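You operate a simulated robot arm through the tools that you are given. There is no shell and no other tool.

Carry out the task below with a simulated two-armed robot. There is one attempt and no reset: what you move stays moved.

Task
Clamp the gripper, test its spring and sort it: good or weak tray.
Fine: the one in the fixture; 20 N or more is good; leave the clamp lever loose. Set down upright: yellow gripper.
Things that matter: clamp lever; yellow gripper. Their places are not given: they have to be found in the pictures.

The check looks at the end state, three seconds after you hand in, the way a careful person would. Anything else that was tipped, shoved, dropped, spilled or broken makes it a failure.

Robot
Two 7-joint arms with two-finger grippers on one trunk that stands fixed in place. Base frame: the origin is at the foot of the trunk, x ahead of it, y to its left, z up. Units: mm, degrees, N and s.
The left shoulder is at [36, 165, 1155], the right one opposite. Each reaches about 868 mm from its shoulder. Payload 2.45 kg a hand.
The TCP of each hand is the grasp point between the finger pads, 26 mm short of the fingertips. In the tool frame z runs along the fingers and y along their closing line. The gripper opens to 96 mm; its body begins 69 mm behind the TCP.
Orientation is that of the tool frame in the base frame, as [roll, pitch, yaw] about the fixed x, y, z axes, in that order (R = Rz(yaw) Ry(pitch) Rx(roll)). With the fingers straight down and closing along the base's y, the tool's x points along the base's -x, its y along +y and its z along -z.

Tools
- The arms move only by the tool jog_arm. It takes "left_deltas", "right_deltas" or both (then of equal length, played together; a hand with none holds still); each is a list of rows, each an object of numbers (a shift or turn left out is 0, a gripper value left out holds the last): "tx", "ty", "tz": the shift along the base's x, y, z in units of 30 mm (1.0 is 30 mm); "wx", "wy", "wz": the turn, a rotation vector about the base's x, y, z in units of 4 degrees (1.0 is 4 degrees); "gripper": the gripper command, from -1 (fully open) to 1 (shut), values between in proportion. In form: [{"tx": .., "ty": .., "tz": .., "wx": .., "wy": .., "wz": .., "gripper": ..}, ...]. A call has 1 to 20 rows; each row shifts and turns the commanded pose from where the row before left it. A call with a number of a shift or a turn outside -1 to 1 is refused whole. Rows are played at 5 a second. More than 50 mm and 8.6 degrees between two rows, or a gripper value outside its range, and nothing of the call is played. Where a pose cannot be reached the arm comes as near as it can. A force on the tool above 60 N (or 10 N above the force at the start of the call, whichever is more), or a blocked arm, ends the call early, and 0.2 s more pass. Each finger travels about 119.9 mm/s and halts on what it meets, pressing with about 37 N; the grip force reading is that of the motor and also rises with nothing between the fingers. The clock runs only during rows and for 0.2 s after the last one: add rows that do not move to give the fingers time. The reply holds the time, the measured pose of the TCP, the force on the tool along the base axes, the opening and the grip force, in the units named above and with some noise, with the torque about the TCP (base axes, N m) and any sound that the robot's microphone picked up.
- Cameras (640 x 400 px; columns grow to the right, rows downward): "scene" is now at [82.8, 26.4, 1636.2]; the picture's right is [0.40, -0.92, 0.00], its down [-0.70, -0.31, -0.65] and it looks along [0.59, 0.26, -0.76] (base axes); focal length 345 px, centre (320, 200). "left" rides on the left gripper at [82, -3, -98] in its tool frame; the picture's right is [0.04, 1.00, 0.00], its down [-0.73, 0.03, -0.68] and it looks along [-0.68, 0.03, 0.73] (tool axes); focal length 256 px, centre (320, 200). "right" rides on the right gripper at [82, 3, -98] in its tool frame; the picture's right is [-0.04, 1.00, 0.00], its down [-0.73, -0.03, -0.68] and it looks along [-0.68, -0.03, 0.73] (tool axes); focal length 256 px, centre (320, 200).
- camera(camera): a new picture of that camera. No time passes.
- lift_body(by): moves the trunk up (or, below 0, down) by that many mm; the arms and the scene camera ride with it, the base frame stays. It gives what a move gives, with no picture.
- head_to(pan, tilt): turns the head with the scene camera to pan (to the left, within 120 degrees either way) and tilt (down, from -29 to 69), counted from straight ahead of the robot (the tilt from the chest, where the trunk bows). It gives what a move gives.
- locate(camera, pixels): for up to 12 pixels [column, row] of the newest picture of that camera ("zoom" is the newest enlarged one), the place [x, y, z] in the base frame of the surface seen there, good to about 3 mm, but the place of the scene camera against the robot may be out by one fixed shift of up to 25 mm in any direction. No time passes.
- inspect(camera, box): a new picture of the part [left, top, right, bottom] of that camera's present view, enlarged. No time passes.
- job_done(): hands the job in; it is judged then, once.

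Unless the task says otherwise, let go and move clear before handing in.

The tools are called as a command line: name --argument value ..., lists and objects as JSON in quotes. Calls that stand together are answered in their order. jog_arm: Moves the arms, as the interface text tells. Its arguments: {"type":"object","properties":{"left_deltas":{"type":"array"},"right_deltas":{"type":"array"}},"required":[]} The other tools are called the same way: lift_body (by) moves the trunk up or down; head_to (pan, tilt) turns the head that bears the scene camera; camera (camera) takes a picture; locate (camera, pixels) gives the place of the surface under pixels of a picture; inspect (camera, box) takes an enlarged picture of a part of a camera's view; job_done () hands the job in.

At the start:

```text
t: 0.0
left_ee_pos: [337.4, 385.6, 1150.3]
left_ee_rot: [-179.9, 0.0, -179.9]
left_wrist_force: [-0.1, -0.2, 0.4]
left_wrist_torque: [-0.01, -0.01, 0.0]
left_gripper_width: 95.8
left_grasp_force: 0.0
right_ee_pos: [474.4, 94.3, 1241.9]
right_ee_rot: [180.0, -0.1, 180.0]
right_wrist_force: [-0.2, -0.1, -0.2]
right_wrist_torque: [0.01, 0.03, -0.01]
right_gripper_width: 96.1
right_grasp_force: 0.0
trunk travel left (down, up): [-325.0, 242.0]
head pan, tilt (commanded): [23.5, 49.5]
```

scene: 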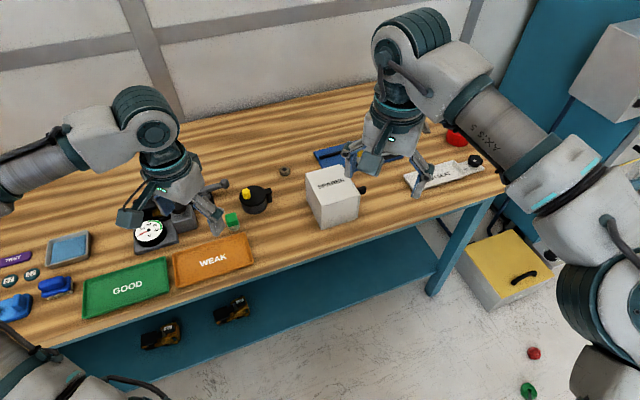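
right: 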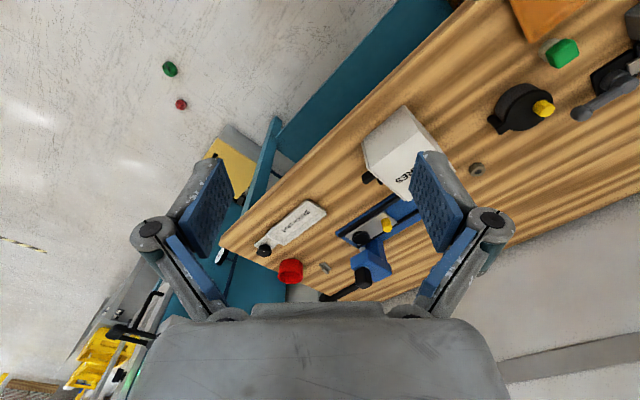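
left: 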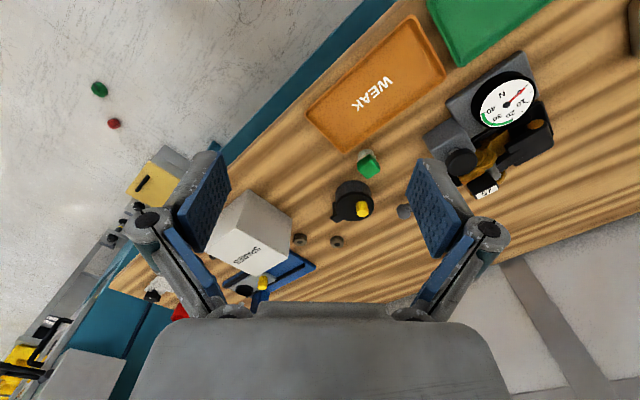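

The left picture shows a fixture with a force dial near (505,100) and something yellow at (490,155) in it; the trays WEAK (375,90) and GOOD are beside it. I'll enlarge those areas before I move anything.

inspect --camera "left" --box '[400, 30, 600, 230]'

inspect --camera "scene" --box '[100, 150, 300, 300]'

inspect --camera "right" --box '[240, 60, 640, 310]'

```text
2.00 times, centred on (500, 130) of left
```

zoom: 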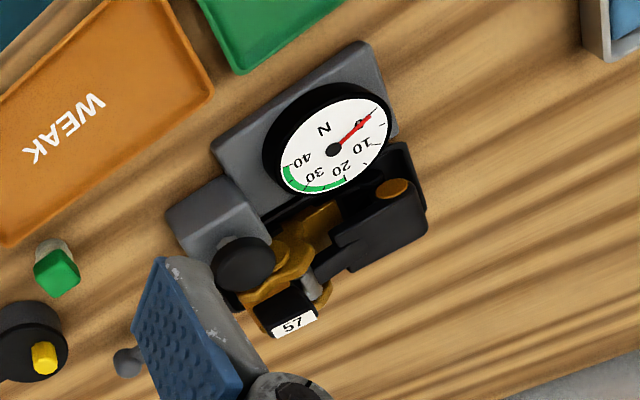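

```text
2.67 times, centred on (200, 225) of scene
```

zoom: 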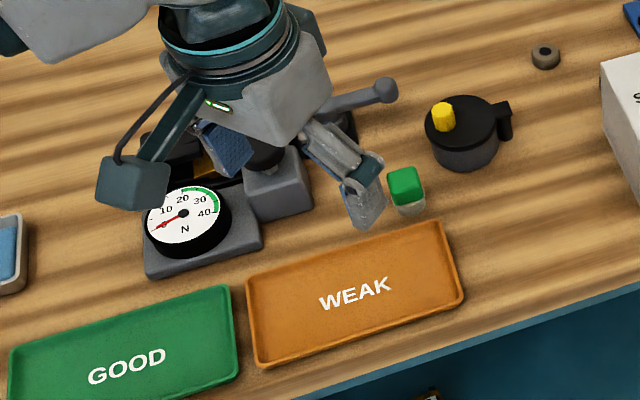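

```text
1.60 times, centred on (440, 185) of right
```

zoom: 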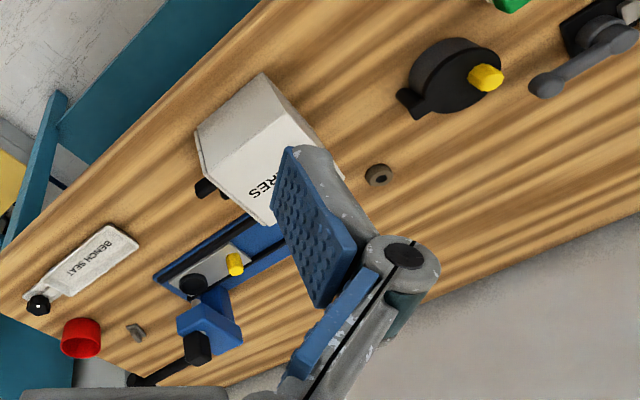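

The fixture carries a dial (zoom 190,215), a grey lever with a ball end (385,90), and a yellowish part labelled 57. I'll get places for the main points.

locate --camera "scene" --pixels '[[127, 288], [213, 260], [158, 230], [244, 183], [203, 218], [68, 248], [255, 200], [285, 171], [330, 180], [60, 200], [232, 220], [190, 246]]'

locate --camera "left" --pixels '[[505, 100], [486, 190], [490, 155], [460, 165], [540, 125], [403, 212], [375, 90], [365, 170], [350, 200], [446, 140], [520, 165], [580, 180]]'

```text
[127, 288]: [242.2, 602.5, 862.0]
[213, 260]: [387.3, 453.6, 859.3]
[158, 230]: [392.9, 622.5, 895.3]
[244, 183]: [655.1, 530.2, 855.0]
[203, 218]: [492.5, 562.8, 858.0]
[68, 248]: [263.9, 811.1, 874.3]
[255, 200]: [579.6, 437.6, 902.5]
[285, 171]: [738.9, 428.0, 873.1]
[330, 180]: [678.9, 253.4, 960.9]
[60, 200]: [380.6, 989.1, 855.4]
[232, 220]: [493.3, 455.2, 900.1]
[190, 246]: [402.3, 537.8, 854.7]
```

```text
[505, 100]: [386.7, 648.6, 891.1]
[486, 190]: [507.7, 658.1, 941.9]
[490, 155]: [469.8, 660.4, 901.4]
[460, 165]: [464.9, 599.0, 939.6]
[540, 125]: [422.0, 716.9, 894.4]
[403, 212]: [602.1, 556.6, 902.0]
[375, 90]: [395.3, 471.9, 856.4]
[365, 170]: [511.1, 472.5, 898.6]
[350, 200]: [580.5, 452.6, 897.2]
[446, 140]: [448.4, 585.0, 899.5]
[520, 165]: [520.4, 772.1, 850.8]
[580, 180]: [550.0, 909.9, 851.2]
```

The hand camera puts the dial at about (387,649,891), the tagged part at about (508,658,942) and the lever ball near (602,557,902). The table runs diagonally, so I'll turn the left hand about 45° and move it back to look straight at the fixture.

jog_arm --left_deltas '[{"tx": -0.256, "ty": 0.136, "tz": 0.144, "wz": 0.9375}, {"tx": -0.256, "ty": 0.136, "tz": 0.144, "wz": 0.9375}, {"tx": -0.256, "ty": 0.136, "tz": 0.144, "wz": 0.9375}, {"tx": -0.256, "ty": 0.136, "tz": 0.144, "wz": 0.9375}, {"tx": -0.256, "ty": 0.136, "tz": 0.144, "wz": 0.9375}, {"tx": -0.256, "ty": 0.136, "tz": 0.144, "wz": 0.9375}, {"tx": -0.256, "ty": 0.136, "tz": 0.144, "wz": 0.9375}, {"tx": -0.256, "ty": 0.136, "tz": 0.144, "wz": 0.9375}, {"tx": -0.256, "ty": 0.136, "tz": 0.144, "wz": 0.9375}, {"tx": -0.256, "ty": 0.136, "tz": 0.144, "wz": 0.9375}, {"tx": -0.256, "ty": 0.136, "tz": 0.144, "wz": 0.9375}, {"tx": -0.256, "ty": 0.136, "tz": 0.144, "wz": 0.9375}, {}]'

```text
t: 2.8
left_ee_pos: [243.8, 432.8, 1203.8]
left_ee_rot: [179.8, 0.0, -134.8]
left_wrist_force: [0.8, -0.1, -0.5]
left_wrist_torque: [0.02, -0.01, 0.01]
left_gripper_width: 96.1
left_grasp_force: 0.0
right_ee_pos: [472.2, 92.2, 1242.9]
right_ee_rot: [179.9, 0.0, 180.0]
right_wrist_force: [0.3, -0.1, -0.4]
right_wrist_torque: [-0.05, 0.01, -0.01]
right_gripper_width: 95.9
right_grasp_force: 0.1
trunk travel left (down, up): [-325.0, 242.0]
head pan, tilt (commanded): [23.5, 49.5]
```

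The left hand arrived at (244,433,1204), turned by 45°. I'll take pictures from it and from the scene camera.

camera --camera "left"

inspect --camera "left" --box '[220, 110, 420, 290]'

camera --camera "scene"

```text
taken
```

left: 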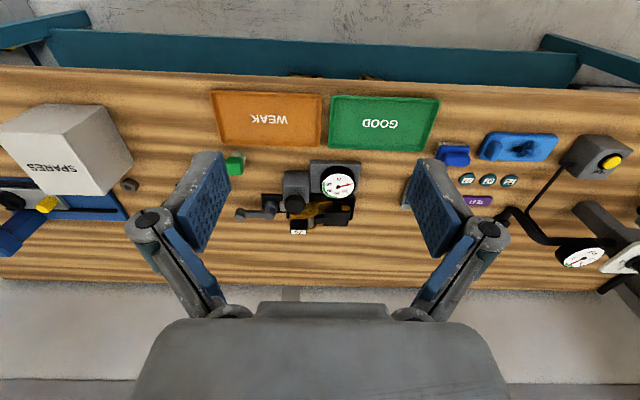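

```text
2.22 times, centred on (320, 200) of left
```

zoom: 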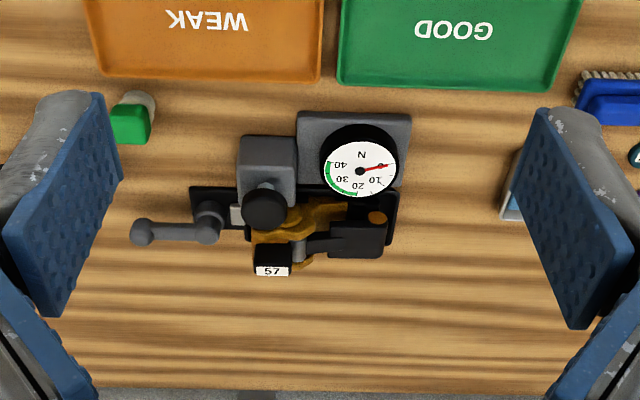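

```text
taken
```

scene: 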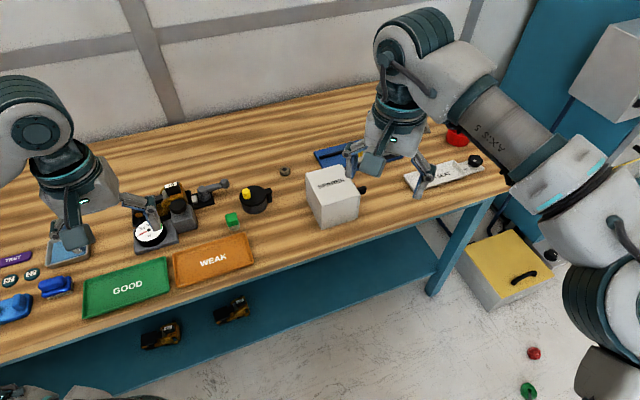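

Now the scene picture shows the fixture clear at (170,210). I'll enlarge it, along with other parts of the bench.

inspect --camera "scene" --box '[120, 165, 240, 255]'

inspect --camera "left" --box '[225, 145, 365, 240]'

inspect --camera "scene" --box '[120, 280, 280, 360]'

inspect --camera "left" --box '[430, 110, 640, 290]'

```text
4.44 times, centred on (180, 210) of scene
```

zoom: 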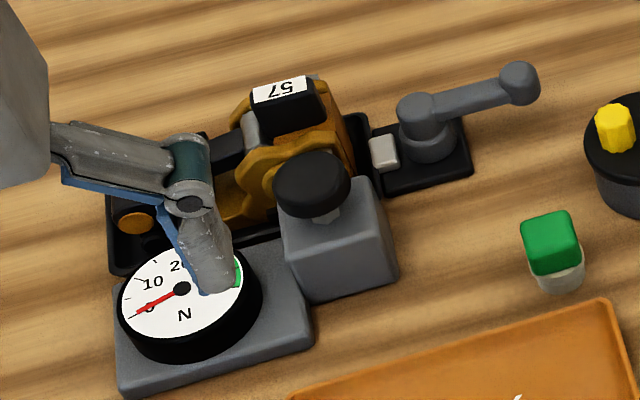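

```text
4.21 times, centred on (295, 192) of left
```

zoom: 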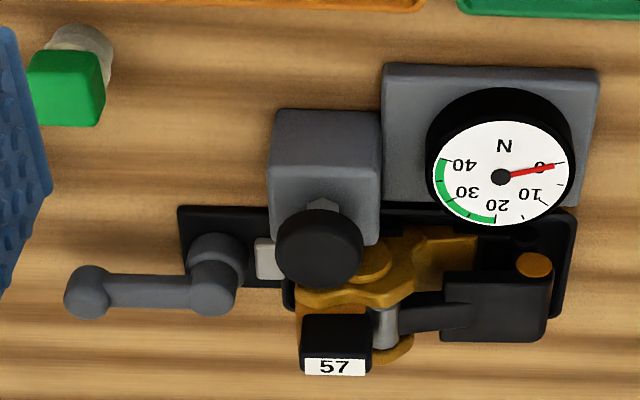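

```text
4.00 times, centred on (200, 320) of scene
```

zoom: 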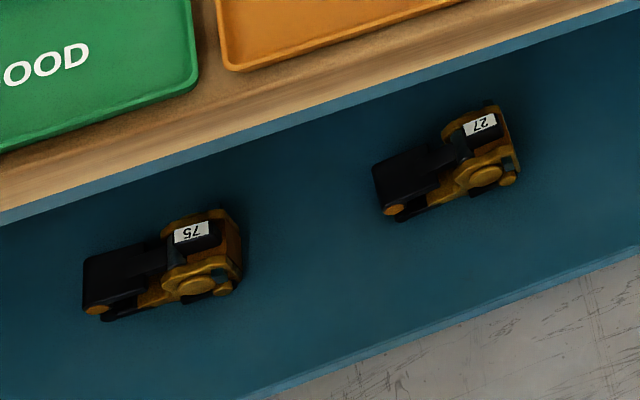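

```text
2.22 times, centred on (535, 200) of left
```

zoom: 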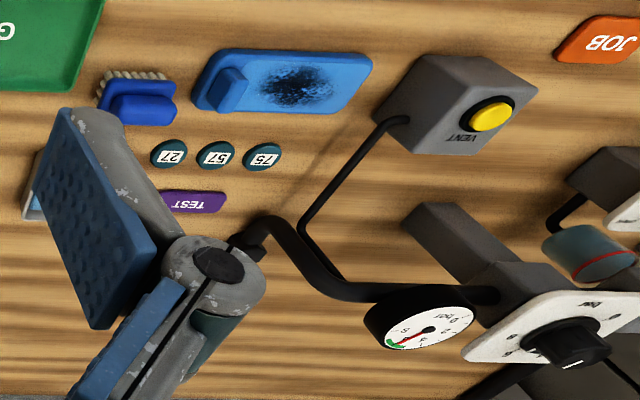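

The fixture holds gripper 57 in a black nest, with a clamp lever at its right, a mushroom knob on a grey block and a dial reading 0. I'll get accurate places of these parts from the left picture.

locate --camera "zoom" --pixels '[[10, 10]]'

locate --camera "left" --pixels '[[245, 215], [271, 210], [294, 205], [304, 232], [300, 223], [337, 187], [343, 214], [352, 205], [297, 178], [311, 198], [316, 220], [285, 205]]'

locate --camera "left" --pixels '[[213, 93], [320, 97], [222, 146], [320, 147], [333, 98], [437, 103], [330, 150], [428, 155], [267, 118], [383, 123], [235, 165], [235, 158]]'

```text
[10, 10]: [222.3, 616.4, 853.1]
```

```text
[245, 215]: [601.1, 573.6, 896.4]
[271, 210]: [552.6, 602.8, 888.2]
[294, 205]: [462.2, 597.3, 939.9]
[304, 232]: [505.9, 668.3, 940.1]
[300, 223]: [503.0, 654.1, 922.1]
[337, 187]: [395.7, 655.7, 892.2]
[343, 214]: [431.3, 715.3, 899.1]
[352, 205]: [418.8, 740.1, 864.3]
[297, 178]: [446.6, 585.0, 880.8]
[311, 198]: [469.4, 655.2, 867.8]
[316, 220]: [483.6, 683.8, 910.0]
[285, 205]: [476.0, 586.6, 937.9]
```

```text
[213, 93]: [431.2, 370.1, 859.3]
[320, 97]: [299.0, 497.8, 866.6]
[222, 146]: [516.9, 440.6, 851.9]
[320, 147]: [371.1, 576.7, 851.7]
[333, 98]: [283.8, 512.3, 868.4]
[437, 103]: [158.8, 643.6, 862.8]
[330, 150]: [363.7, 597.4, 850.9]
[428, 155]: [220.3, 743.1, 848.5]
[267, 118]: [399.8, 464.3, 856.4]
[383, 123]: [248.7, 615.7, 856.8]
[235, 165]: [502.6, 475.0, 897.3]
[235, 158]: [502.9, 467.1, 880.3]
```

The tray edges run close to 45°, the table top is near z 851, and the knob and tag tops are near z 940. I'll bring the left hand in closer, well above everything, to study the lever, knob and gripper.

jog_arm --left_deltas '[{"tx": 0.53, "ty": 0.483, "tz": -0.6}, {"tx": 0.53, "ty": 0.483, "tz": -0.6}, {"tx": 0.53, "ty": 0.483, "tz": -0.6}, {"tx": 0.53, "ty": 0.483, "tz": -0.6}, {"tx": 0.53, "ty": 0.483, "tz": -0.6}, {"tx": 0.53, "ty": 0.483, "tz": -0.6}, {"tx": 0.53, "ty": 0.483, "tz": -0.6}, {"tx": 0.53, "ty": 0.483, "tz": -0.6}, {"tx": 0.53, "ty": 0.483, "tz": -0.6}, {"tx": 0.53, "ty": 0.483, "tz": -0.6}, {}]'

camera --camera "left"

inspect --camera "left" --box '[180, 90, 460, 290]'

```text
t: 5.2
left_ee_pos: [403.8, 577.9, 1026.0]
left_ee_rot: [180.0, 0.2, -135.0]
left_wrist_force: [-0.7, -0.8, 0.0]
left_wrist_torque: [-0.01, -0.03, 0.0]
left_gripper_width: 96.0
left_grasp_force: 0.0
right_ee_pos: [471.5, 92.0, 1243.7]
right_ee_rot: [179.9, 0.0, 180.0]
right_wrist_force: [-0.1, -1.2, -0.1]
right_wrist_torque: [-0.01, -0.04, -0.01]
right_gripper_width: 95.9
right_grasp_force: 0.0
trunk travel left (down, up): [-325.0, 242.0]
head pan, tilt (commanded): [23.5, 49.5]
```

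```text
taken
```

left: 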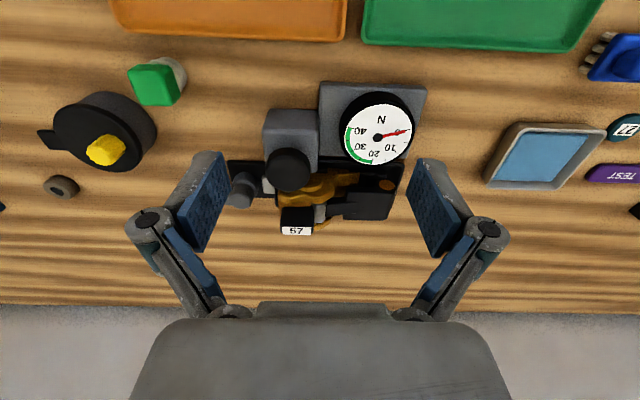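

```text
2.00 times, centred on (320, 190) of left
```

zoom: 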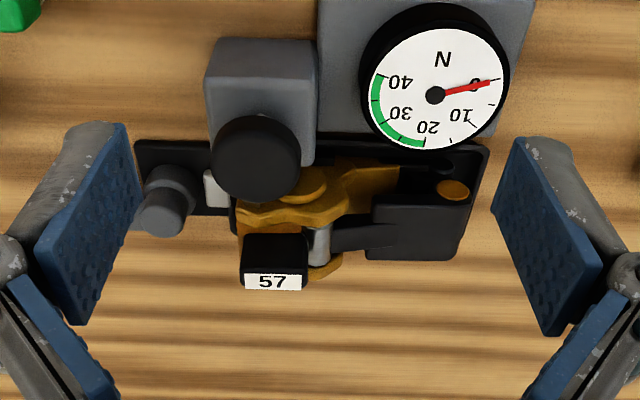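

The knob cap stands about 60 mm above its grey block, which suggests a plunger. To be sure how the knob and lever work I'll tilt the left hand and look from the front at a low angle, keeping well short of the fixture.

jog_arm --left_deltas '[{"tx": -0.2875, "ty": -0.3625, "tz": -0.308, "wx": 0.663, "wy": -0.663}, {"tx": -0.2875, "ty": -0.3625, "tz": -0.308, "wx": 0.663, "wy": -0.663}, {"tx": -0.2875, "ty": -0.3625, "tz": -0.308, "wx": 0.663, "wy": -0.663}, {"tx": -0.2875, "ty": -0.3625, "tz": -0.308, "wx": 0.663, "wy": -0.663}, {"tx": -0.2875, "ty": -0.3625, "tz": -0.308, "wx": 0.663, "wy": -0.663}, {"tx": -0.2875, "ty": -0.3625, "tz": -0.308, "wx": 0.663, "wy": -0.663}, {"tx": -0.2875, "ty": -0.3625, "tz": -0.308, "wx": 0.663, "wy": -0.663}, {"tx": -0.2875, "ty": -0.3625, "tz": -0.308, "wx": 0.663, "wy": -0.663}, {}]'

camera --camera "left"

inspect --camera "left" --box '[220, 110, 420, 260]'

inspect --camera "scene" --box '[120, 165, 240, 255]'

```text
t: 7.2
left_ee_pos: [334.6, 490.7, 950.4]
left_ee_rot: [179.9, 30.1, -134.9]
left_wrist_force: [0.3, 1.0, 0.4]
left_wrist_torque: [-0.01, 0.01, -0.04]
left_gripper_width: 96.0
left_grasp_force: 0.0
right_ee_pos: [471.0, 92.3, 1242.4]
right_ee_rot: [180.0, -0.1, 180.0]
right_wrist_force: [0.2, 0.2, -0.5]
right_wrist_torque: [0.04, -0.01, 0.01]
right_gripper_width: 96.3
right_grasp_force: 0.1
trunk travel left (down, up): [-325.0, 242.0]
head pan, tilt (commanded): [23.5, 49.5]
```

```text
taken
```

left: 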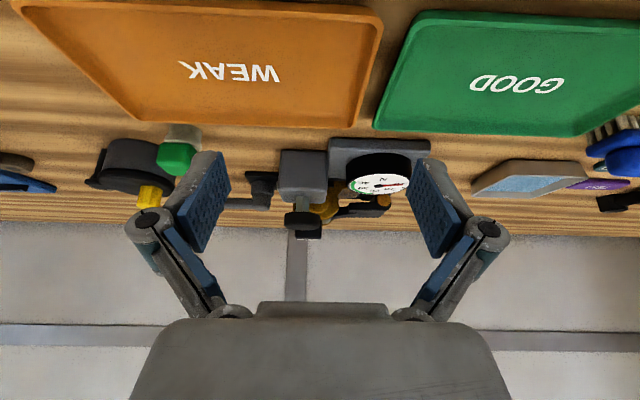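

```text
2.67 times, centred on (320, 185) of left
```

zoom: 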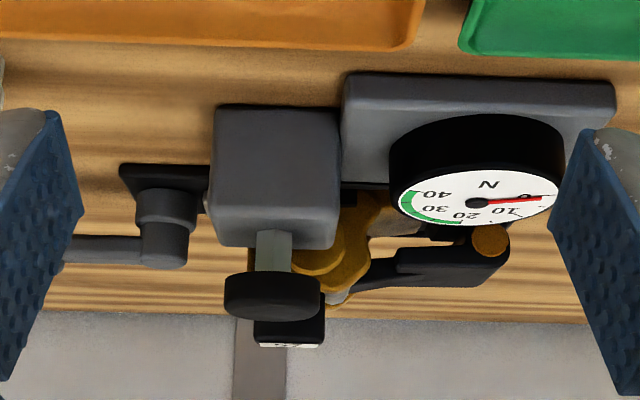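

```text
4.44 times, centred on (180, 210) of scene
```

zoom: 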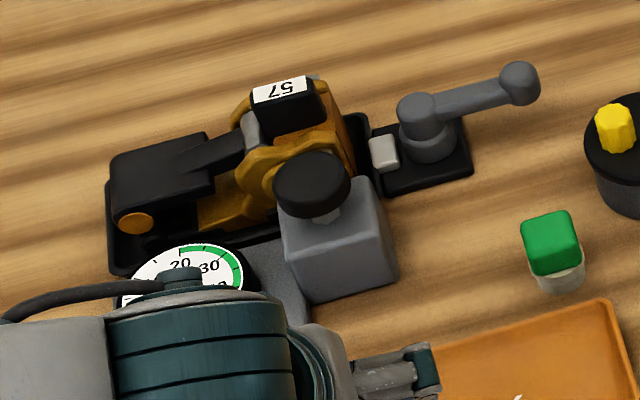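

The low view confirms the knob is a vertical plunger on a stem (zoom 275,270), and the lever lies horizontal. Next I'll straighten the hand and look at the lever and jaw from close by, at a safe height.

jog_arm --left_deltas '[{"tz": 0.6, "wx": -0.53, "wy": 0.53}, {"tz": 0.6, "wx": -0.53, "wy": 0.53}, {"tx": 0.866, "ty": 0.1, "wx": -0.53, "wy": 0.53}, {"tx": 0.866, "ty": 0.1, "wx": -0.53, "wy": 0.53}, {"tx": 0.866, "ty": 0.1, "wx": -0.53, "wy": 0.53}, {"tx": 0.866, "ty": 0.1, "wx": -0.53, "wy": 0.53}, {"tx": 0.866, "ty": 0.1, "wx": -0.53, "wy": 0.53}, {"tx": 0.866, "ty": 0.1, "wx": -0.53, "wy": 0.53}, {"tx": 0.866, "ty": 0.1, "wx": -0.53, "wy": 0.53}, {"tx": 0.866, "ty": 0.1, "wx": -0.53, "wy": 0.53}, {}]'

camera --camera "left"

inspect --camera "left" --box '[220, 110, 460, 260]'

camera --camera "scene"

```text
t: 9.6
left_ee_pos: [542.5, 513.8, 988.1]
left_ee_rot: [179.9, 0.1, -134.9]
left_wrist_force: [1.0, 0.1, 0.8]
left_wrist_torque: [0.02, 0.0, 0.0]
left_gripper_width: 96.0
left_grasp_force: 0.1
right_ee_pos: [471.4, 92.4, 1244.3]
right_ee_rot: [179.9, 0.2, -179.9]
right_wrist_force: [-0.4, 0.1, 0.6]
right_wrist_torque: [0.01, 0.01, -0.01]
right_gripper_width: 96.0
right_grasp_force: 0.0
trunk travel left (down, up): [-325.0, 242.0]
head pan, tilt (commanded): [23.5, 49.5]
```

```text
taken
```

left: 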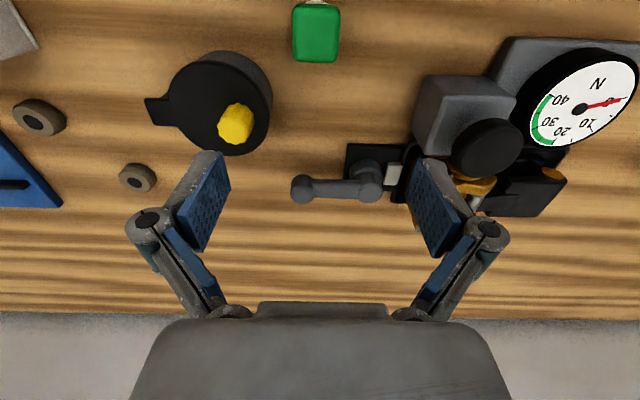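

```text
2.67 times, centred on (340, 185) of left
```

zoom: 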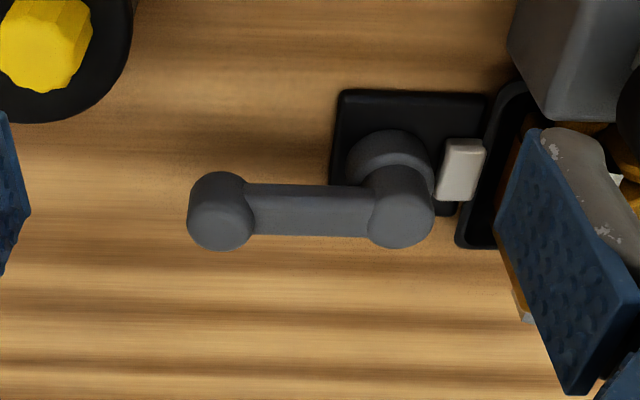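

```text
taken
```

scene: 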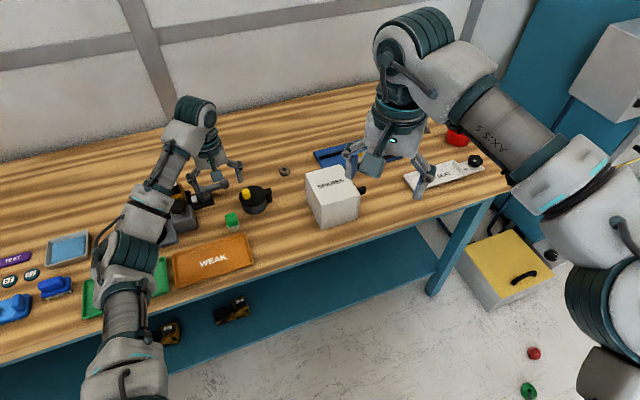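

locate --camera "zoom" --pixels '[[218, 195], [218, 232], [215, 182], [400, 190], [400, 225], [310, 195], [310, 225], [462, 150], [458, 185], [345, 100], [480, 100], [475, 240]]'

locate --camera "left" --pixels '[[488, 140], [470, 100], [600, 95], [495, 205], [480, 203], [540, 195], [550, 175], [455, 150], [505, 118], [302, 190], [370, 180], [393, 170]]'

```text
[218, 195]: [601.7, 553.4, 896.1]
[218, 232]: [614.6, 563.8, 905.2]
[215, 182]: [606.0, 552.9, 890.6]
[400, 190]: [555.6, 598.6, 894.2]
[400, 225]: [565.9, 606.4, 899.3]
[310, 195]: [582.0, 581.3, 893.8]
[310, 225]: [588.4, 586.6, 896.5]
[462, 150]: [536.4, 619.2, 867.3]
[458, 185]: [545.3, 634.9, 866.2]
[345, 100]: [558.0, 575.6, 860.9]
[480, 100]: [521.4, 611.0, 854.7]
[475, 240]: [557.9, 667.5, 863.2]
```

```text
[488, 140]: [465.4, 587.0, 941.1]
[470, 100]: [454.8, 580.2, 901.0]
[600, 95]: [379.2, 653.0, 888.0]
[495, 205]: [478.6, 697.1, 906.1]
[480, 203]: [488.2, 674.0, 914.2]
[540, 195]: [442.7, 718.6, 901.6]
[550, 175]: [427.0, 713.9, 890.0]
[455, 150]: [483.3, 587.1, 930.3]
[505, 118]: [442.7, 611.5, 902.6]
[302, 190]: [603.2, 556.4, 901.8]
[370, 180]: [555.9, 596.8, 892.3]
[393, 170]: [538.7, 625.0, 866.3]
```

The lever runs straight along the bench, with its pivot near (561,607), its knob end near (609,561,893), and the jaw at (540,627,866). I'll turn the hand by -90° while moving above the lever end, so the fingers can straddle it loosely.

jog_arm --left_deltas '[{"wz": -1.0, "tx": 0.11, "ty": 0.08}, {"wz": -1.0, "tx": 0.11, "ty": 0.08}, {"wz": -1.0, "tx": 0.11, "ty": 0.08}, {"wz": -1.0, "tx": 0.11, "ty": 0.08}, {"wz": -1.0, "tx": 0.11, "ty": 0.08}, {"wz": -1.0, "tx": 0.11, "ty": 0.08}, {"wz": -1.0, "tx": 0.11, "ty": 0.08}, {"wz": -1.0, "tx": 0.11, "ty": 0.08}, {"wz": -1.0, "tx": 0.11, "ty": 0.08}, {"wz": -1.0, "tx": 0.11, "ty": 0.08}, {"wz": -1.0, "tx": 0.11, "ty": 0.08}, {"wz": -1.0, "tx": 0.11, "ty": 0.08}, {"wz": -1.0, "tx": 0.11, "ty": 0.08}, {"wz": -1.0, "tx": 0.11, "ty": 0.08}, {"wz": -1.0, "tx": 0.11, "ty": 0.08}, {"wz": -1.0, "tx": 0.11, "ty": 0.08}, {"wz": -1.0, "tx": 0.11, "ty": 0.08}, {"wz": -1.0, "tx": 0.11, "ty": 0.08}, {"wz": -1.0, "tx": 0.11, "ty": 0.08}, {"wz": -1.0, "tx": 0.11, "ty": 0.08}]'

jog_arm --left_deltas '[{"wz": -0.833}, {"wz": -0.833}, {"wz": -0.833}, {}]'

camera --camera "left"

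camera --camera "scene"

```text
t: 13.8
left_ee_pos: [612.3, 564.6, 987.7]
left_ee_rot: [179.8, -0.1, 145.0]
left_wrist_force: [-0.2, -0.5, 0.7]
left_wrist_torque: [-0.02, -0.02, 0.03]
left_gripper_width: 96.1
left_grasp_force: 0.0
right_ee_pos: [473.2, 90.5, 1242.0]
right_ee_rot: [180.0, 0.1, -179.9]
right_wrist_force: [0.4, -0.1, 0.5]
right_wrist_torque: [0.02, 0.02, 0.01]
right_gripper_width: 96.2
right_grasp_force: 0.0
trunk travel left (down, up): [-325.0, 242.0]
head pan, tilt (commanded): [23.5, 49.5]
```

```text
t: 14.8
left_ee_pos: [612.1, 566.6, 986.0]
left_ee_rot: [-179.9, 0.1, 135.0]
left_wrist_force: [-0.5, -0.6, 0.1]
left_wrist_torque: [-0.01, -0.01, -0.02]
left_gripper_width: 96.1
left_grasp_force: 0.0
right_ee_pos: [471.9, 91.7, 1243.0]
right_ee_rot: [179.8, -0.1, 180.0]
right_wrist_force: [-0.6, 0.6, 0.2]
right_wrist_torque: [0.01, 0.0, -0.02]
right_gripper_width: 96.1
right_grasp_force: 0.1
trunk travel left (down, up): [-325.0, 242.0]
head pan, tilt (commanded): [23.5, 49.5]
```

```text
taken
```

left: 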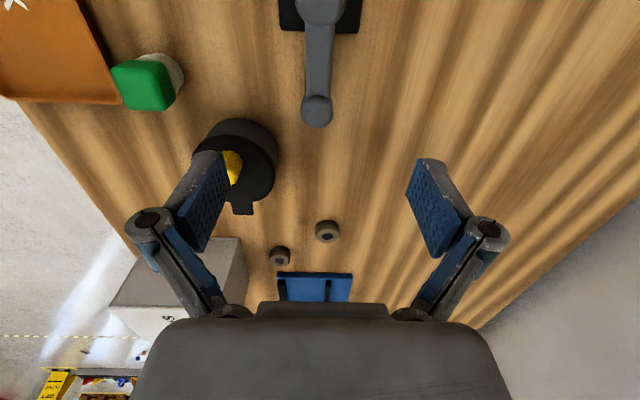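

```text
taken
```

scene: 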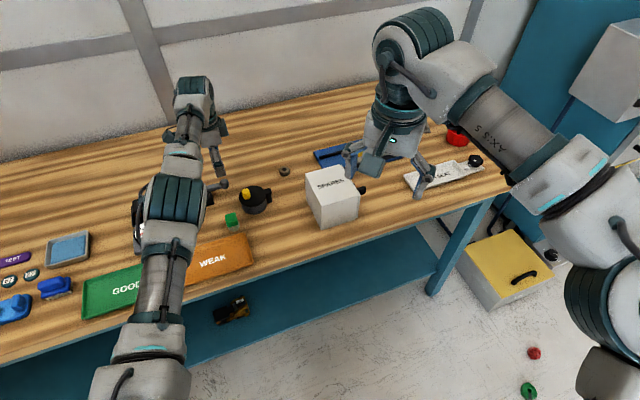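

The lever now points straight down the left picture, with its end at (317,108). I'll check its exact place from here.

inspect --camera "left" --box '[240, 0, 400, 140]'

locate --camera "left" --pixels '[[317, 100], [317, 118], [303, 108], [332, 110], [317, 125], [317, 60], [307, 60], [328, 60], [319, 12], [300, 12], [340, 12], [231, 165]]'

```text
2.86 times, centred on (320, 70) of left
```

zoom: 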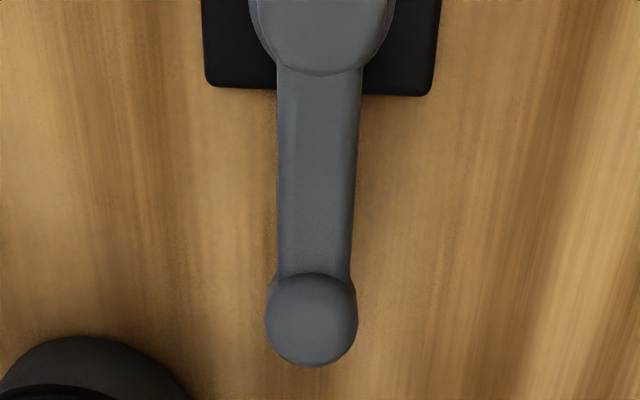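

```text
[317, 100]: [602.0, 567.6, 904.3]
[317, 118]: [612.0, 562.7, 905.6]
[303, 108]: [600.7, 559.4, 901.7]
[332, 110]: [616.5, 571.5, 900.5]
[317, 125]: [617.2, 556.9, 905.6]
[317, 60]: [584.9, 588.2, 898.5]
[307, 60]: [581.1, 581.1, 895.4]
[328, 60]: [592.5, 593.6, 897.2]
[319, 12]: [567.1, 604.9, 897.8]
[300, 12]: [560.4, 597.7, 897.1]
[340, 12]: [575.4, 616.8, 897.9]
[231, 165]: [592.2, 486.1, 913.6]
```

The lever end is at about (608.6,565.5) with its top at z 906, and the lever is exactly on the 45° line. I'll part-close the fingers to about 36 mm and lower them around it.

jog_arm --left_deltas '[{"gripper": 0.25, "tx": -0.1, "ty": -0.03}, {"gripper": 0.25}, {"tz": -0.733}, {"tz": -0.733}, {"tz": -0.733}, {"tz": -0.733}, {}]'

camera --camera "left"

```text
t: 16.4
left_ee_pos: [608.7, 564.5, 897.1]
left_ee_rot: [-180.0, 0.2, 135.2]
left_wrist_force: [-0.3, 0.0, -0.6]
left_wrist_torque: [-0.03, 0.03, -0.02]
left_gripper_width: 36.0
left_grasp_force: 0.1
right_ee_pos: [472.2, 91.6, 1243.4]
right_ee_rot: [179.9, 0.0, -180.0]
right_wrist_force: [0.7, -0.8, -0.5]
right_wrist_torque: [-0.02, 0.01, 0.02]
right_gripper_width: 95.9
right_grasp_force: 0.1
trunk travel left (down, up): [-325.0, 242.0]
head pan, tilt (commanded): [23.5, 49.5]
```

```text
taken
```

left: 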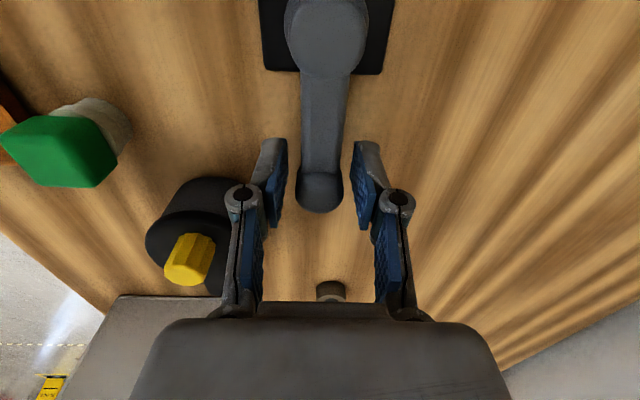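

The fingers straddle the lever end cleanly (320,190) with no force. I'll sweep gently about 16° toward the far side, following the arc, and watch the force.

jog_arm --left_deltas '[{"tx": 0.103, "ty": 0.113, "wz": 1.0}, {"tx": 0.097, "ty": 0.12, "wz": 1.0}, {"tx": 0.088, "ty": 0.125, "wz": 1.0}, {"tx": 0.079, "ty": 0.132, "wz": 1.0}, {}]'

camera --camera "left"

```text
t: 17.6
left_ee_pos: [606.0, 571.6, 898.5]
left_ee_rot: [-180.0, 0.1, 151.1]
left_wrist_force: [-0.9, -0.2, -0.5]
left_wrist_torque: [-0.01, 0.0, 0.0]
left_gripper_width: 35.8
left_grasp_force: 0.1
left hand out of reach, approached as far as the arm can: row 1, 2, 3, 4
right_ee_pos: [471.9, 91.2, 1243.0]
right_ee_rot: [179.9, -0.1, 180.0]
right_wrist_force: [-1.3, 0.0, -0.3]
right_wrist_torque: [0.0, 0.03, -0.04]
right_gripper_width: 95.9
right_grasp_force: 0.0
trunk travel left (down, up): [-325.0, 242.0]
head pan, tilt (commanded): [23.5, 49.5]
```

```text
taken
```

left: 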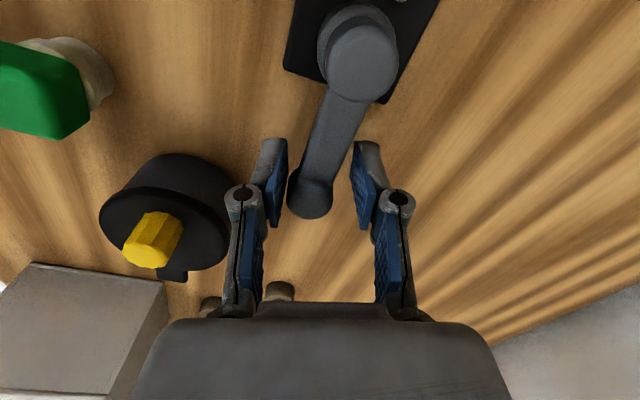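

The far-side arc runs out of reach with the hand vertical (the hand stopped at (606,572)), and the lever has not moved. I'll go back to straddling and test the near side gently, which is easier to reach.

jog_arm --left_deltas '[{"tx": -0.079, "ty": -0.132, "wz": -1.0}, {"tx": -0.088, "ty": -0.125, "wz": -1.0}, {"tx": -0.097, "ty": -0.12, "wz": -1.0}, {"tx": -0.103, "ty": -0.113, "wz": -1.0}, {}]'

```text
t: 18.8
left_ee_pos: [608.8, 565.0, 897.4]
left_ee_rot: [-179.9, 0.1, 134.9]
left_wrist_force: [0.4, -0.4, -1.0]
left_wrist_torque: [-0.03, 0.03, 0.01]
left_gripper_width: 36.1
left_grasp_force: 0.0
left hand out of reach, approached as far as the arm can: row 1, 2, 3, 4
right_ee_pos: [471.5, 91.5, 1243.8]
right_ee_rot: [179.9, -0.1, -180.0]
right_wrist_force: [0.4, -0.4, 0.3]
right_wrist_torque: [0.03, 0.0, 0.03]
right_gripper_width: 96.0
right_grasp_force: 0.0
trunk travel left (down, up): [-325.0, 242.0]
head pan, tilt (commanded): [23.5, 49.5]
```

I'm back around the lever at (609,565). Now a gentle 16° sweep toward the robot side.

jog_arm --left_deltas '[{"tx": -0.113, "ty": -0.103, "wz": -1.0}, {"tx": -0.12, "ty": -0.097, "wz": -1.0}, {"tx": -0.125, "ty": -0.088, "wz": -1.0}, {"tx": -0.132, "ty": -0.079, "wz": -1.0}, {}, {}]'

camera --camera "left"

```text
t: 20.2
left_ee_pos: [608.9, 562.8, 896.8]
left_ee_rot: [-179.8, 0.2, 119.1]
left_wrist_force: [0.0, -0.4, -0.9]
left_wrist_torque: [0.0, -0.01, -0.02]
left_gripper_width: 36.0
left_grasp_force: 0.0
left hand out of reach, approached as far as the arm can: row 1, 2, 3, 4
right_ee_pos: [472.4, 91.6, 1241.7]
right_ee_rot: [179.9, 0.0, -180.0]
right_wrist_force: [-0.2, -0.1, 0.2]
right_wrist_torque: [-0.04, 0.04, 0.03]
right_gripper_width: 96.1
right_grasp_force: 0.0
trunk travel left (down, up): [-325.0, 242.0]
head pan, tilt (commanded): [23.5, 49.5]
```

```text
taken
```

left: 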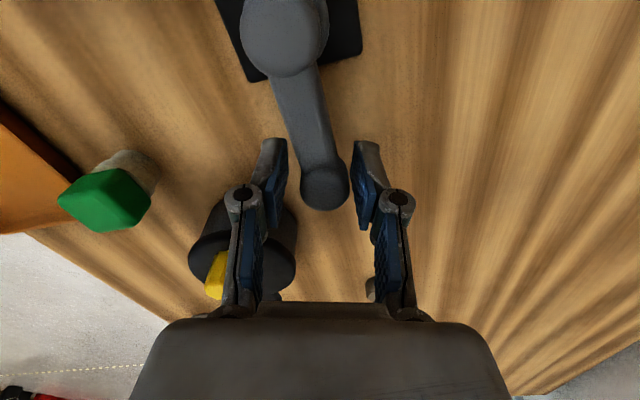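

The hand stopped at the edge of its reach at (609,563) and the lever end is now near the right-hand finger (325,185). I'll keep pulling toward the robot side, where reach improves.

jog_arm --left_deltas '[{"tx": -0.15, "ty": -0.1}, {"tx": -0.15, "ty": -0.1}, {"tx": -0.15, "ty": -0.1}, {}]'

camera --camera "left"

```text
t: 21.2
left_ee_pos: [608.6, 561.3, 896.0]
left_ee_rot: [-179.9, 0.2, 119.1]
left_wrist_force: [-0.2, 0.0, -0.3]
left_wrist_torque: [-0.03, 0.01, -0.01]
left_gripper_width: 36.0
left_grasp_force: 0.0
left hand out of reach, approached as far as the arm can: row 1, 2, 3
right_ee_pos: [471.0, 92.2, 1242.6]
right_ee_rot: [179.9, 0.0, -179.9]
right_wrist_force: [0.6, -0.5, 0.4]
right_wrist_torque: [-0.02, 0.0, 0.0]
right_gripper_width: 95.9
right_grasp_force: 0.0
trunk travel left (down, up): [-325.0, 242.0]
head pan, tilt (commanded): [23.5, 49.5]
```

```text
taken
```

left: 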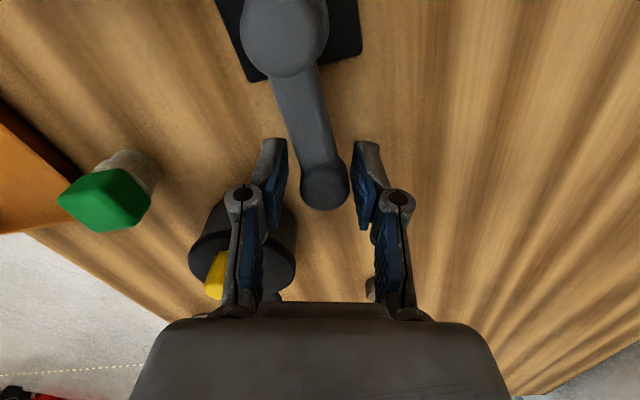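

The readings show the arm nearly straight, so pulling inward responds slowly. I'll wait a few rows without moving to see whether it settles.

jog_arm --left_deltas '[{}, {}, {}, {}]'

```text
t: 22.2
left_ee_pos: [609.0, 561.2, 896.7]
left_ee_rot: [-179.8, 0.1, 119.1]
left_wrist_force: [-0.2, 0.0, -0.4]
left_wrist_torque: [-0.02, 0.01, -0.01]
left_gripper_width: 35.9
left_grasp_force: 0.1
right_ee_pos: [473.0, 91.5, 1243.4]
right_ee_rot: [179.9, 0.0, -180.0]
right_wrist_force: [0.7, 0.6, -0.1]
right_wrist_torque: [0.01, 0.0, -0.01]
right_gripper_width: 95.8
right_grasp_force: 0.1
trunk travel left (down, up): [-325.0, 242.0]
head pan, tilt (commanded): [23.5, 49.5]
```

With no motion asked, nothing is out of reach, so the arm is simply stretched straight here. I'll lift clear of the lever and pull back toward the robot to bend the elbow again before choosing a tilted approach.

jog_arm --left_deltas '[{"tz": 0.8}, {"tz": 0.8}, {"tz": 0.8}, {"tz": 0.8}, {}]'

jog_arm --left_deltas '[{"tx": -0.5, "ty": -0.4, "tz": 0.3}, {"tx": -0.5, "ty": -0.4, "tz": 0.3}, {"tx": -0.5, "ty": -0.4, "tz": 0.3}, {"tx": -0.5, "ty": -0.4}, {}]'

```text
t: 23.4
left_ee_pos: [609.6, 562.1, 991.9]
left_ee_rot: [-179.8, 0.2, 119.1]
left_wrist_force: [0.2, 0.6, 0.6]
left_wrist_torque: [0.0, 0.0, 0.03]
left_gripper_width: 35.9
left_grasp_force: 0.1
right_ee_pos: [472.8, 92.7, 1242.5]
right_ee_rot: [179.9, 0.0, 180.0]
right_wrist_force: [0.2, 0.0, -0.2]
right_wrist_torque: [-0.01, 0.01, 0.02]
right_gripper_width: 96.2
right_grasp_force: 0.0
trunk travel left (down, up): [-325.0, 242.0]
head pan, tilt (commanded): [23.5, 49.5]
```

```text
t: 24.6
left_ee_pos: [613.3, 550.9, 1026.1]
left_ee_rot: [-179.8, 0.1, 119.0]
left_wrist_force: [0.1, -0.2, -0.1]
left_wrist_torque: [-0.02, 0.02, -0.01]
left_gripper_width: 36.3
left_grasp_force: 0.0
left hand out of reach, approached as far as the arm can: row 1, 2, 3, 4
right_ee_pos: [471.8, 92.0, 1242.7]
right_ee_rot: [179.9, 0.0, -180.0]
right_wrist_force: [-0.8, -0.4, 0.4]
right_wrist_torque: [-0.01, 0.0, -0.01]
right_gripper_width: 96.0
right_grasp_force: 0.0
trunk travel left (down, up): [-325.0, 242.0]
head pan, tilt (commanded): [23.5, 49.5]
```

The arm is still stretched at (613,551,1026). I'll try undoing part of the wrist turn while drawing the hand back, still high and clear of everything.

jog_arm --left_deltas '[{"wz": 1.0}, {"wz": 1.0}, {"wz": 1.0}, {"wz": 1.0}, {"tx": -0.5, "ty": -0.4, "tz": 0.2, "wz": 1.0}, {"tx": -0.5, "ty": -0.4, "tz": 0.2, "wz": 1.0}, {"tx": -0.5, "ty": -0.4, "tz": 0.2, "wz": 1.0}, {"tx": -0.5, "ty": -0.4, "wz": 1.0}, {}]'

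```text
t: 26.6
left_ee_pos: [615.5, 536.2, 1055.5]
left_ee_rot: [-179.8, 0.1, 151.2]
left_wrist_force: [0.3, 0.7, -0.2]
left_wrist_torque: [-0.02, -0.03, 0.03]
left_gripper_width: 36.0
left_grasp_force: 0.1
left hand out of reach, approached as far as the arm can: row 5, 6, 7, 8
right_ee_pos: [471.8, 91.4, 1244.1]
right_ee_rot: [179.9, 0.0, -180.0]
right_wrist_force: [0.6, 0.0, 0.0]
right_wrist_torque: [0.01, 0.01, -0.01]
right_gripper_width: 95.8
right_grasp_force: 0.1
trunk travel left (down, up): [-325.0, 242.0]
head pan, tilt (commanded): [23.5, 49.5]
```

Still stretched, but slowly coming in at (616,536,1056). There is free space here, so I'll pull back with larger steps.

jog_arm --left_deltas '[{"tx": -0.9, "ty": -0.6}, {"tx": -0.9, "ty": -0.6}, {"tx": -0.9, "ty": -0.6}, {"tx": -0.9, "ty": -0.6}, {}, {}]'

camera --camera "scene"

```text
t: 28.0
left_ee_pos: [617.7, 521.8, 1077.7]
left_ee_rot: [-180.0, 0.2, 151.2]
left_wrist_force: [0.0, -0.2, 0.2]
left_wrist_torque: [-0.01, 0.0, 0.02]
left_gripper_width: 36.2
left_grasp_force: 0.1
left hand out of reach, approached as far as the arm can: row 1, 2, 3, 4
right_ee_pos: [472.1, 92.4, 1242.9]
right_ee_rot: [179.8, 0.0, -180.0]
right_wrist_force: [0.3, -0.1, -1.0]
right_wrist_torque: [-0.01, 0.01, -0.02]
right_gripper_width: 96.1
right_grasp_force: 0.0
trunk travel left (down, up): [-325.0, 242.0]
head pan, tilt (commanded): [23.5, 49.5]
```

```text
taken
```

scene: 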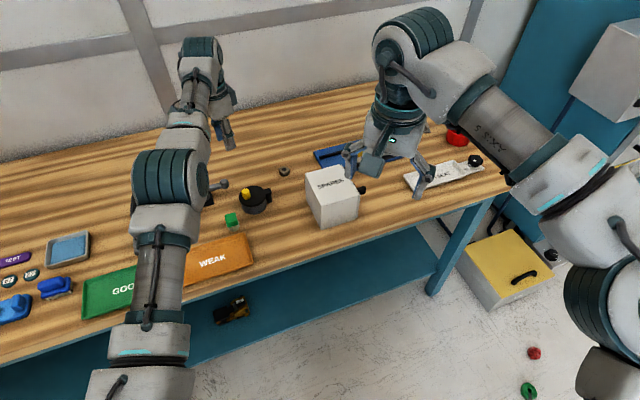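

The scene shows the arm stretched straight from shoulder to wrist, with the elbow normally bending out to the left. A sideways sweep to the right should make the elbow flex again, so I'll try that at this safe height.

jog_arm --left_deltas '[{"tx": 0.25, "ty": -0.9}, {"tx": 0.25, "ty": -0.9}, {"tx": 0.2, "ty": -0.9}, {"tx": 0.2, "ty": -0.9}, {}, {}]'

```text
t: 29.4
left_ee_pos: [659.6, 416.8, 1078.7]
left_ee_rot: [-179.9, 0.2, 151.1]
left_wrist_force: [0.8, 0.5, 0.4]
left_wrist_torque: [-0.03, 0.0, 0.01]
left_gripper_width: 36.1
left_grasp_force: 0.1
left hand out of reach, approached as far as the arm can: row 1, 2, 3
right_ee_pos: [472.3, 91.4, 1243.2]
right_ee_rot: [179.9, 0.1, -180.0]
right_wrist_force: [0.3, 0.8, 0.9]
right_wrist_torque: [0.0, -0.02, 0.02]
right_gripper_width: 95.7
right_grasp_force: 0.1
trunk travel left (down, up): [-325.0, 242.0]
head pan, tilt (commanded): [23.5, 49.5]
```

Row 4 was reached this time and the radius shrank to about 672 mm. I'll try drawing inward now.

jog_arm --left_deltas '[{"tx": -0.5, "ty": -0.2}, {"tx": -0.5, "ty": -0.2}, {"tx": -0.7, "ty": 0.0}, {"tx": -0.7, "ty": 0.0}, {}, {}]'

```text
t: 30.8
left_ee_pos: [655.5, 420.3, 1085.0]
left_ee_rot: [-179.9, 0.0, 151.1]
left_wrist_force: [0.5, 0.9, -0.1]
left_wrist_torque: [0.0, 0.03, 0.02]
left_gripper_width: 36.0
left_grasp_force: 0.1
left hand out of reach, approached as far as the arm can: row 1, 2, 3, 4
right_ee_pos: [472.7, 91.3, 1242.6]
right_ee_rot: [179.9, 0.0, 180.0]
right_wrist_force: [-0.9, -0.8, 0.7]
right_wrist_torque: [0.0, -0.03, 0.0]
right_gripper_width: 95.9
right_grasp_force: 0.1
trunk travel left (down, up): [-325.0, 242.0]
head pan, tilt (commanded): [23.5, 49.5]
```

Still sluggish at (656,420,1085). The earlier freely moving pose had the hand turned to -135°, so a wrist limit may be the cause. I'll rotate the hand back in place and watch whether that is reachable.

jog_arm --left_deltas '[{"wz": 1.0}, {"wz": 1.0}, {"wz": 1.0}, {"wz": 1.0}, {"wz": 1.0}, {"wz": 1.0}, {"wz": 1.0}, {"wz": 1.0}, {"wz": 1.0}, {"wz": 1.0}, {"wz": 1.0}, {"wz": 1.0}, {"wz": 1.0}, {"wz": 1.0}, {"wz": 1.0}, {"wz": 1.0}, {"wz": 1.0}, {"wz": 1.0}, {}]'

jog_arm --left_deltas '[{"tx": -0.8, "ty": -0.2}, {"tx": -0.8, "ty": -0.2}, {"tx": -0.8, "ty": 0.0}, {"tx": -0.8, "ty": 0.0}, {}]'

camera --camera "scene"

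```text
t: 34.8
left_ee_pos: [657.9, 420.3, 1085.0]
left_ee_rot: [179.8, 0.0, -136.9]
left_wrist_force: [-1.0, -0.3, -0.3]
left_wrist_torque: [0.02, 0.01, -0.01]
left_gripper_width: 35.7
left_grasp_force: 0.1
right_ee_pos: [471.8, 92.7, 1242.8]
right_ee_rot: [179.9, -0.1, 180.0]
right_wrist_force: [0.7, -0.4, -0.3]
right_wrist_torque: [0.01, 0.0, 0.02]
right_gripper_width: 95.9
right_grasp_force: 0.0
trunk travel left (down, up): [-325.0, 242.0]
head pan, tilt (commanded): [23.5, 49.5]
```

```text
t: 36.0
left_ee_pos: [647.6, 432.5, 1104.5]
left_ee_rot: [179.8, -0.1, -136.8]
left_wrist_force: [-0.5, 0.0, 0.3]
left_wrist_torque: [-0.01, 0.05, -0.01]
left_gripper_width: 36.1
left_grasp_force: 0.0
left hand out of reach, approached as far as the arm can: row 1, 2, 3, 4
right_ee_pos: [472.1, 91.9, 1244.1]
right_ee_rot: [179.9, 0.0, 179.9]
right_wrist_force: [-0.2, -0.8, 0.2]
right_wrist_torque: [-0.01, -0.03, 0.01]
right_gripper_width: 96.1
right_grasp_force: 0.2
trunk travel left (down, up): [-325.0, 242.0]
head pan, tilt (commanded): [23.5, 49.5]
```

```text
taken
```

scene: 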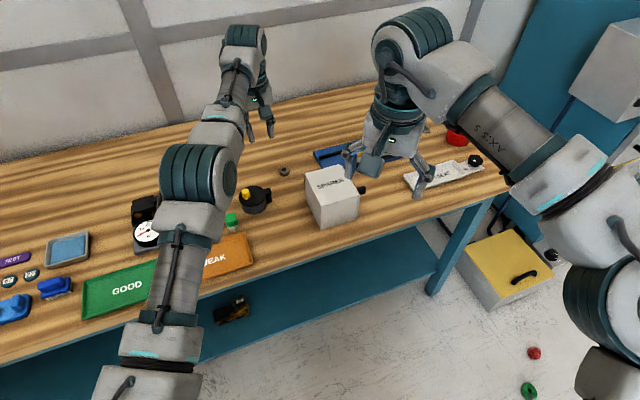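

The arm is almost straight in the picture (elbow at 195,180). I'll swing the hand up high while drawing inward, which should flex the elbow properly in free space.

jog_arm --left_deltas '[{"tx": -0.5, "ty": -0.2, "tz": 0.9}, {"tx": -0.5, "ty": -0.2, "tz": 0.9}, {"tx": -0.5, "ty": -0.2, "tz": 0.9}, {"tx": -0.5, "ty": -0.2, "tz": 0.9}, {"tx": -0.5, "ty": -0.2, "tz": 0.9}, {"tx": -0.5, "ty": -0.2, "tz": 0.9}, {}, {}]'

camera --camera "scene"

```text
t: 37.8
left_ee_pos: [611.6, 414.4, 1223.6]
left_ee_rot: [-179.8, 0.4, -136.8]
left_wrist_force: [-0.1, -0.3, -0.3]
left_wrist_torque: [0.01, -0.02, 0.03]
left_gripper_width: 35.9
left_grasp_force: 0.0
left hand out of reach, approached as far as the arm can: row 1, 2, 3, 4, 5, 6
right_ee_pos: [472.5, 92.5, 1242.6]
right_ee_rot: [179.9, 0.0, -180.0]
right_wrist_force: [0.8, -0.2, 0.5]
right_wrist_torque: [-0.03, -0.01, 0.01]
right_gripper_width: 96.2
right_grasp_force: 0.0
trunk travel left (down, up): [-325.0, 242.0]
head pan, tilt (commanded): [23.5, 49.5]
```

```text
taken
```

scene: 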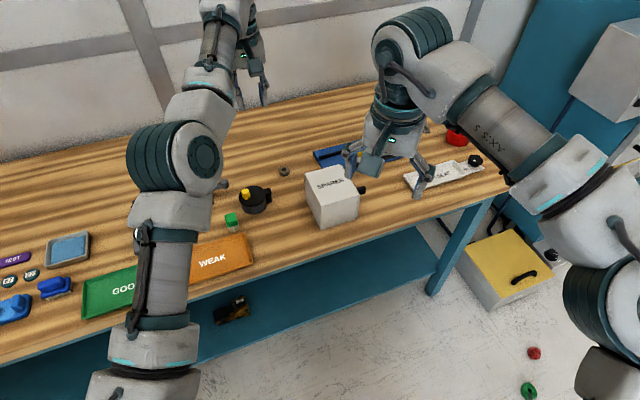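

Now the elbow shows a clear bend at (180,155). I'll keep drawing inward from here.

jog_arm --left_deltas '[{"tx": -0.5, "ty": -0.2, "tz": 0.3}, {"tx": -0.5, "ty": -0.2, "tz": 0.3}, {"tx": -0.5, "ty": -0.2, "tz": 0.3}, {"tx": -0.5, "ty": -0.2, "tz": 0.3}, {}, {}]'

```text
t: 39.2
left_ee_pos: [610.9, 415.2, 1224.9]
left_ee_rot: [-179.9, 0.4, -136.8]
left_wrist_force: [-0.4, -1.1, 0.5]
left_wrist_torque: [-0.04, 0.01, 0.02]
left_gripper_width: 35.7
left_grasp_force: 0.0
left hand out of reach, approached as far as the arm can: row 1, 2, 3, 4
right_ee_pos: [472.2, 90.9, 1243.2]
right_ee_rot: [179.8, 0.0, -180.0]
right_wrist_force: [-0.2, 0.1, -0.5]
right_wrist_torque: [0.0, -0.01, -0.02]
right_gripper_width: 96.0
right_grasp_force: 0.0
trunk travel left (down, up): [-325.0, 242.0]
head pan, tilt (commanded): [23.5, 49.5]
```

Here it is fully blocked, most likely by the wrist bend since the forearm now points upward. With the elbow bent I'll go down and inward together.

jog_arm --left_deltas '[{"tz": -0.8}, {"tz": -0.8}, {"tx": -0.4, "ty": -0.1, "tz": -0.6}, {"tx": -0.4, "ty": -0.1, "tz": -0.3}, {"tx": -0.4}, {"tx": -0.4}, {}]'

camera --camera "scene"

```text
t: 40.8
left_ee_pos: [626.6, 429.5, 1176.1]
left_ee_rot: [179.7, 0.1, -137.0]
left_wrist_force: [0.3, -1.1, -0.1]
left_wrist_torque: [-0.03, -0.01, 0.0]
left_gripper_width: 35.9
left_grasp_force: 0.0
left hand out of reach, approached as far as the arm can: row 1, 2, 3, 4, 5, 6
right_ee_pos: [471.9, 91.0, 1243.5]
right_ee_rot: [179.8, 0.0, -180.0]
right_wrist_force: [-0.8, 0.0, -0.4]
right_wrist_torque: [-0.01, 0.01, 0.01]
right_gripper_width: 96.1
right_grasp_force: 0.0
trunk travel left (down, up): [-325.0, 242.0]
head pan, tilt (commanded): [23.5, 49.5]
```

```text
taken
```

scene: 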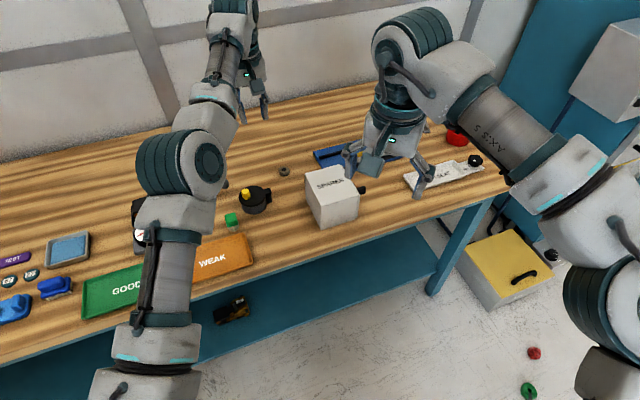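

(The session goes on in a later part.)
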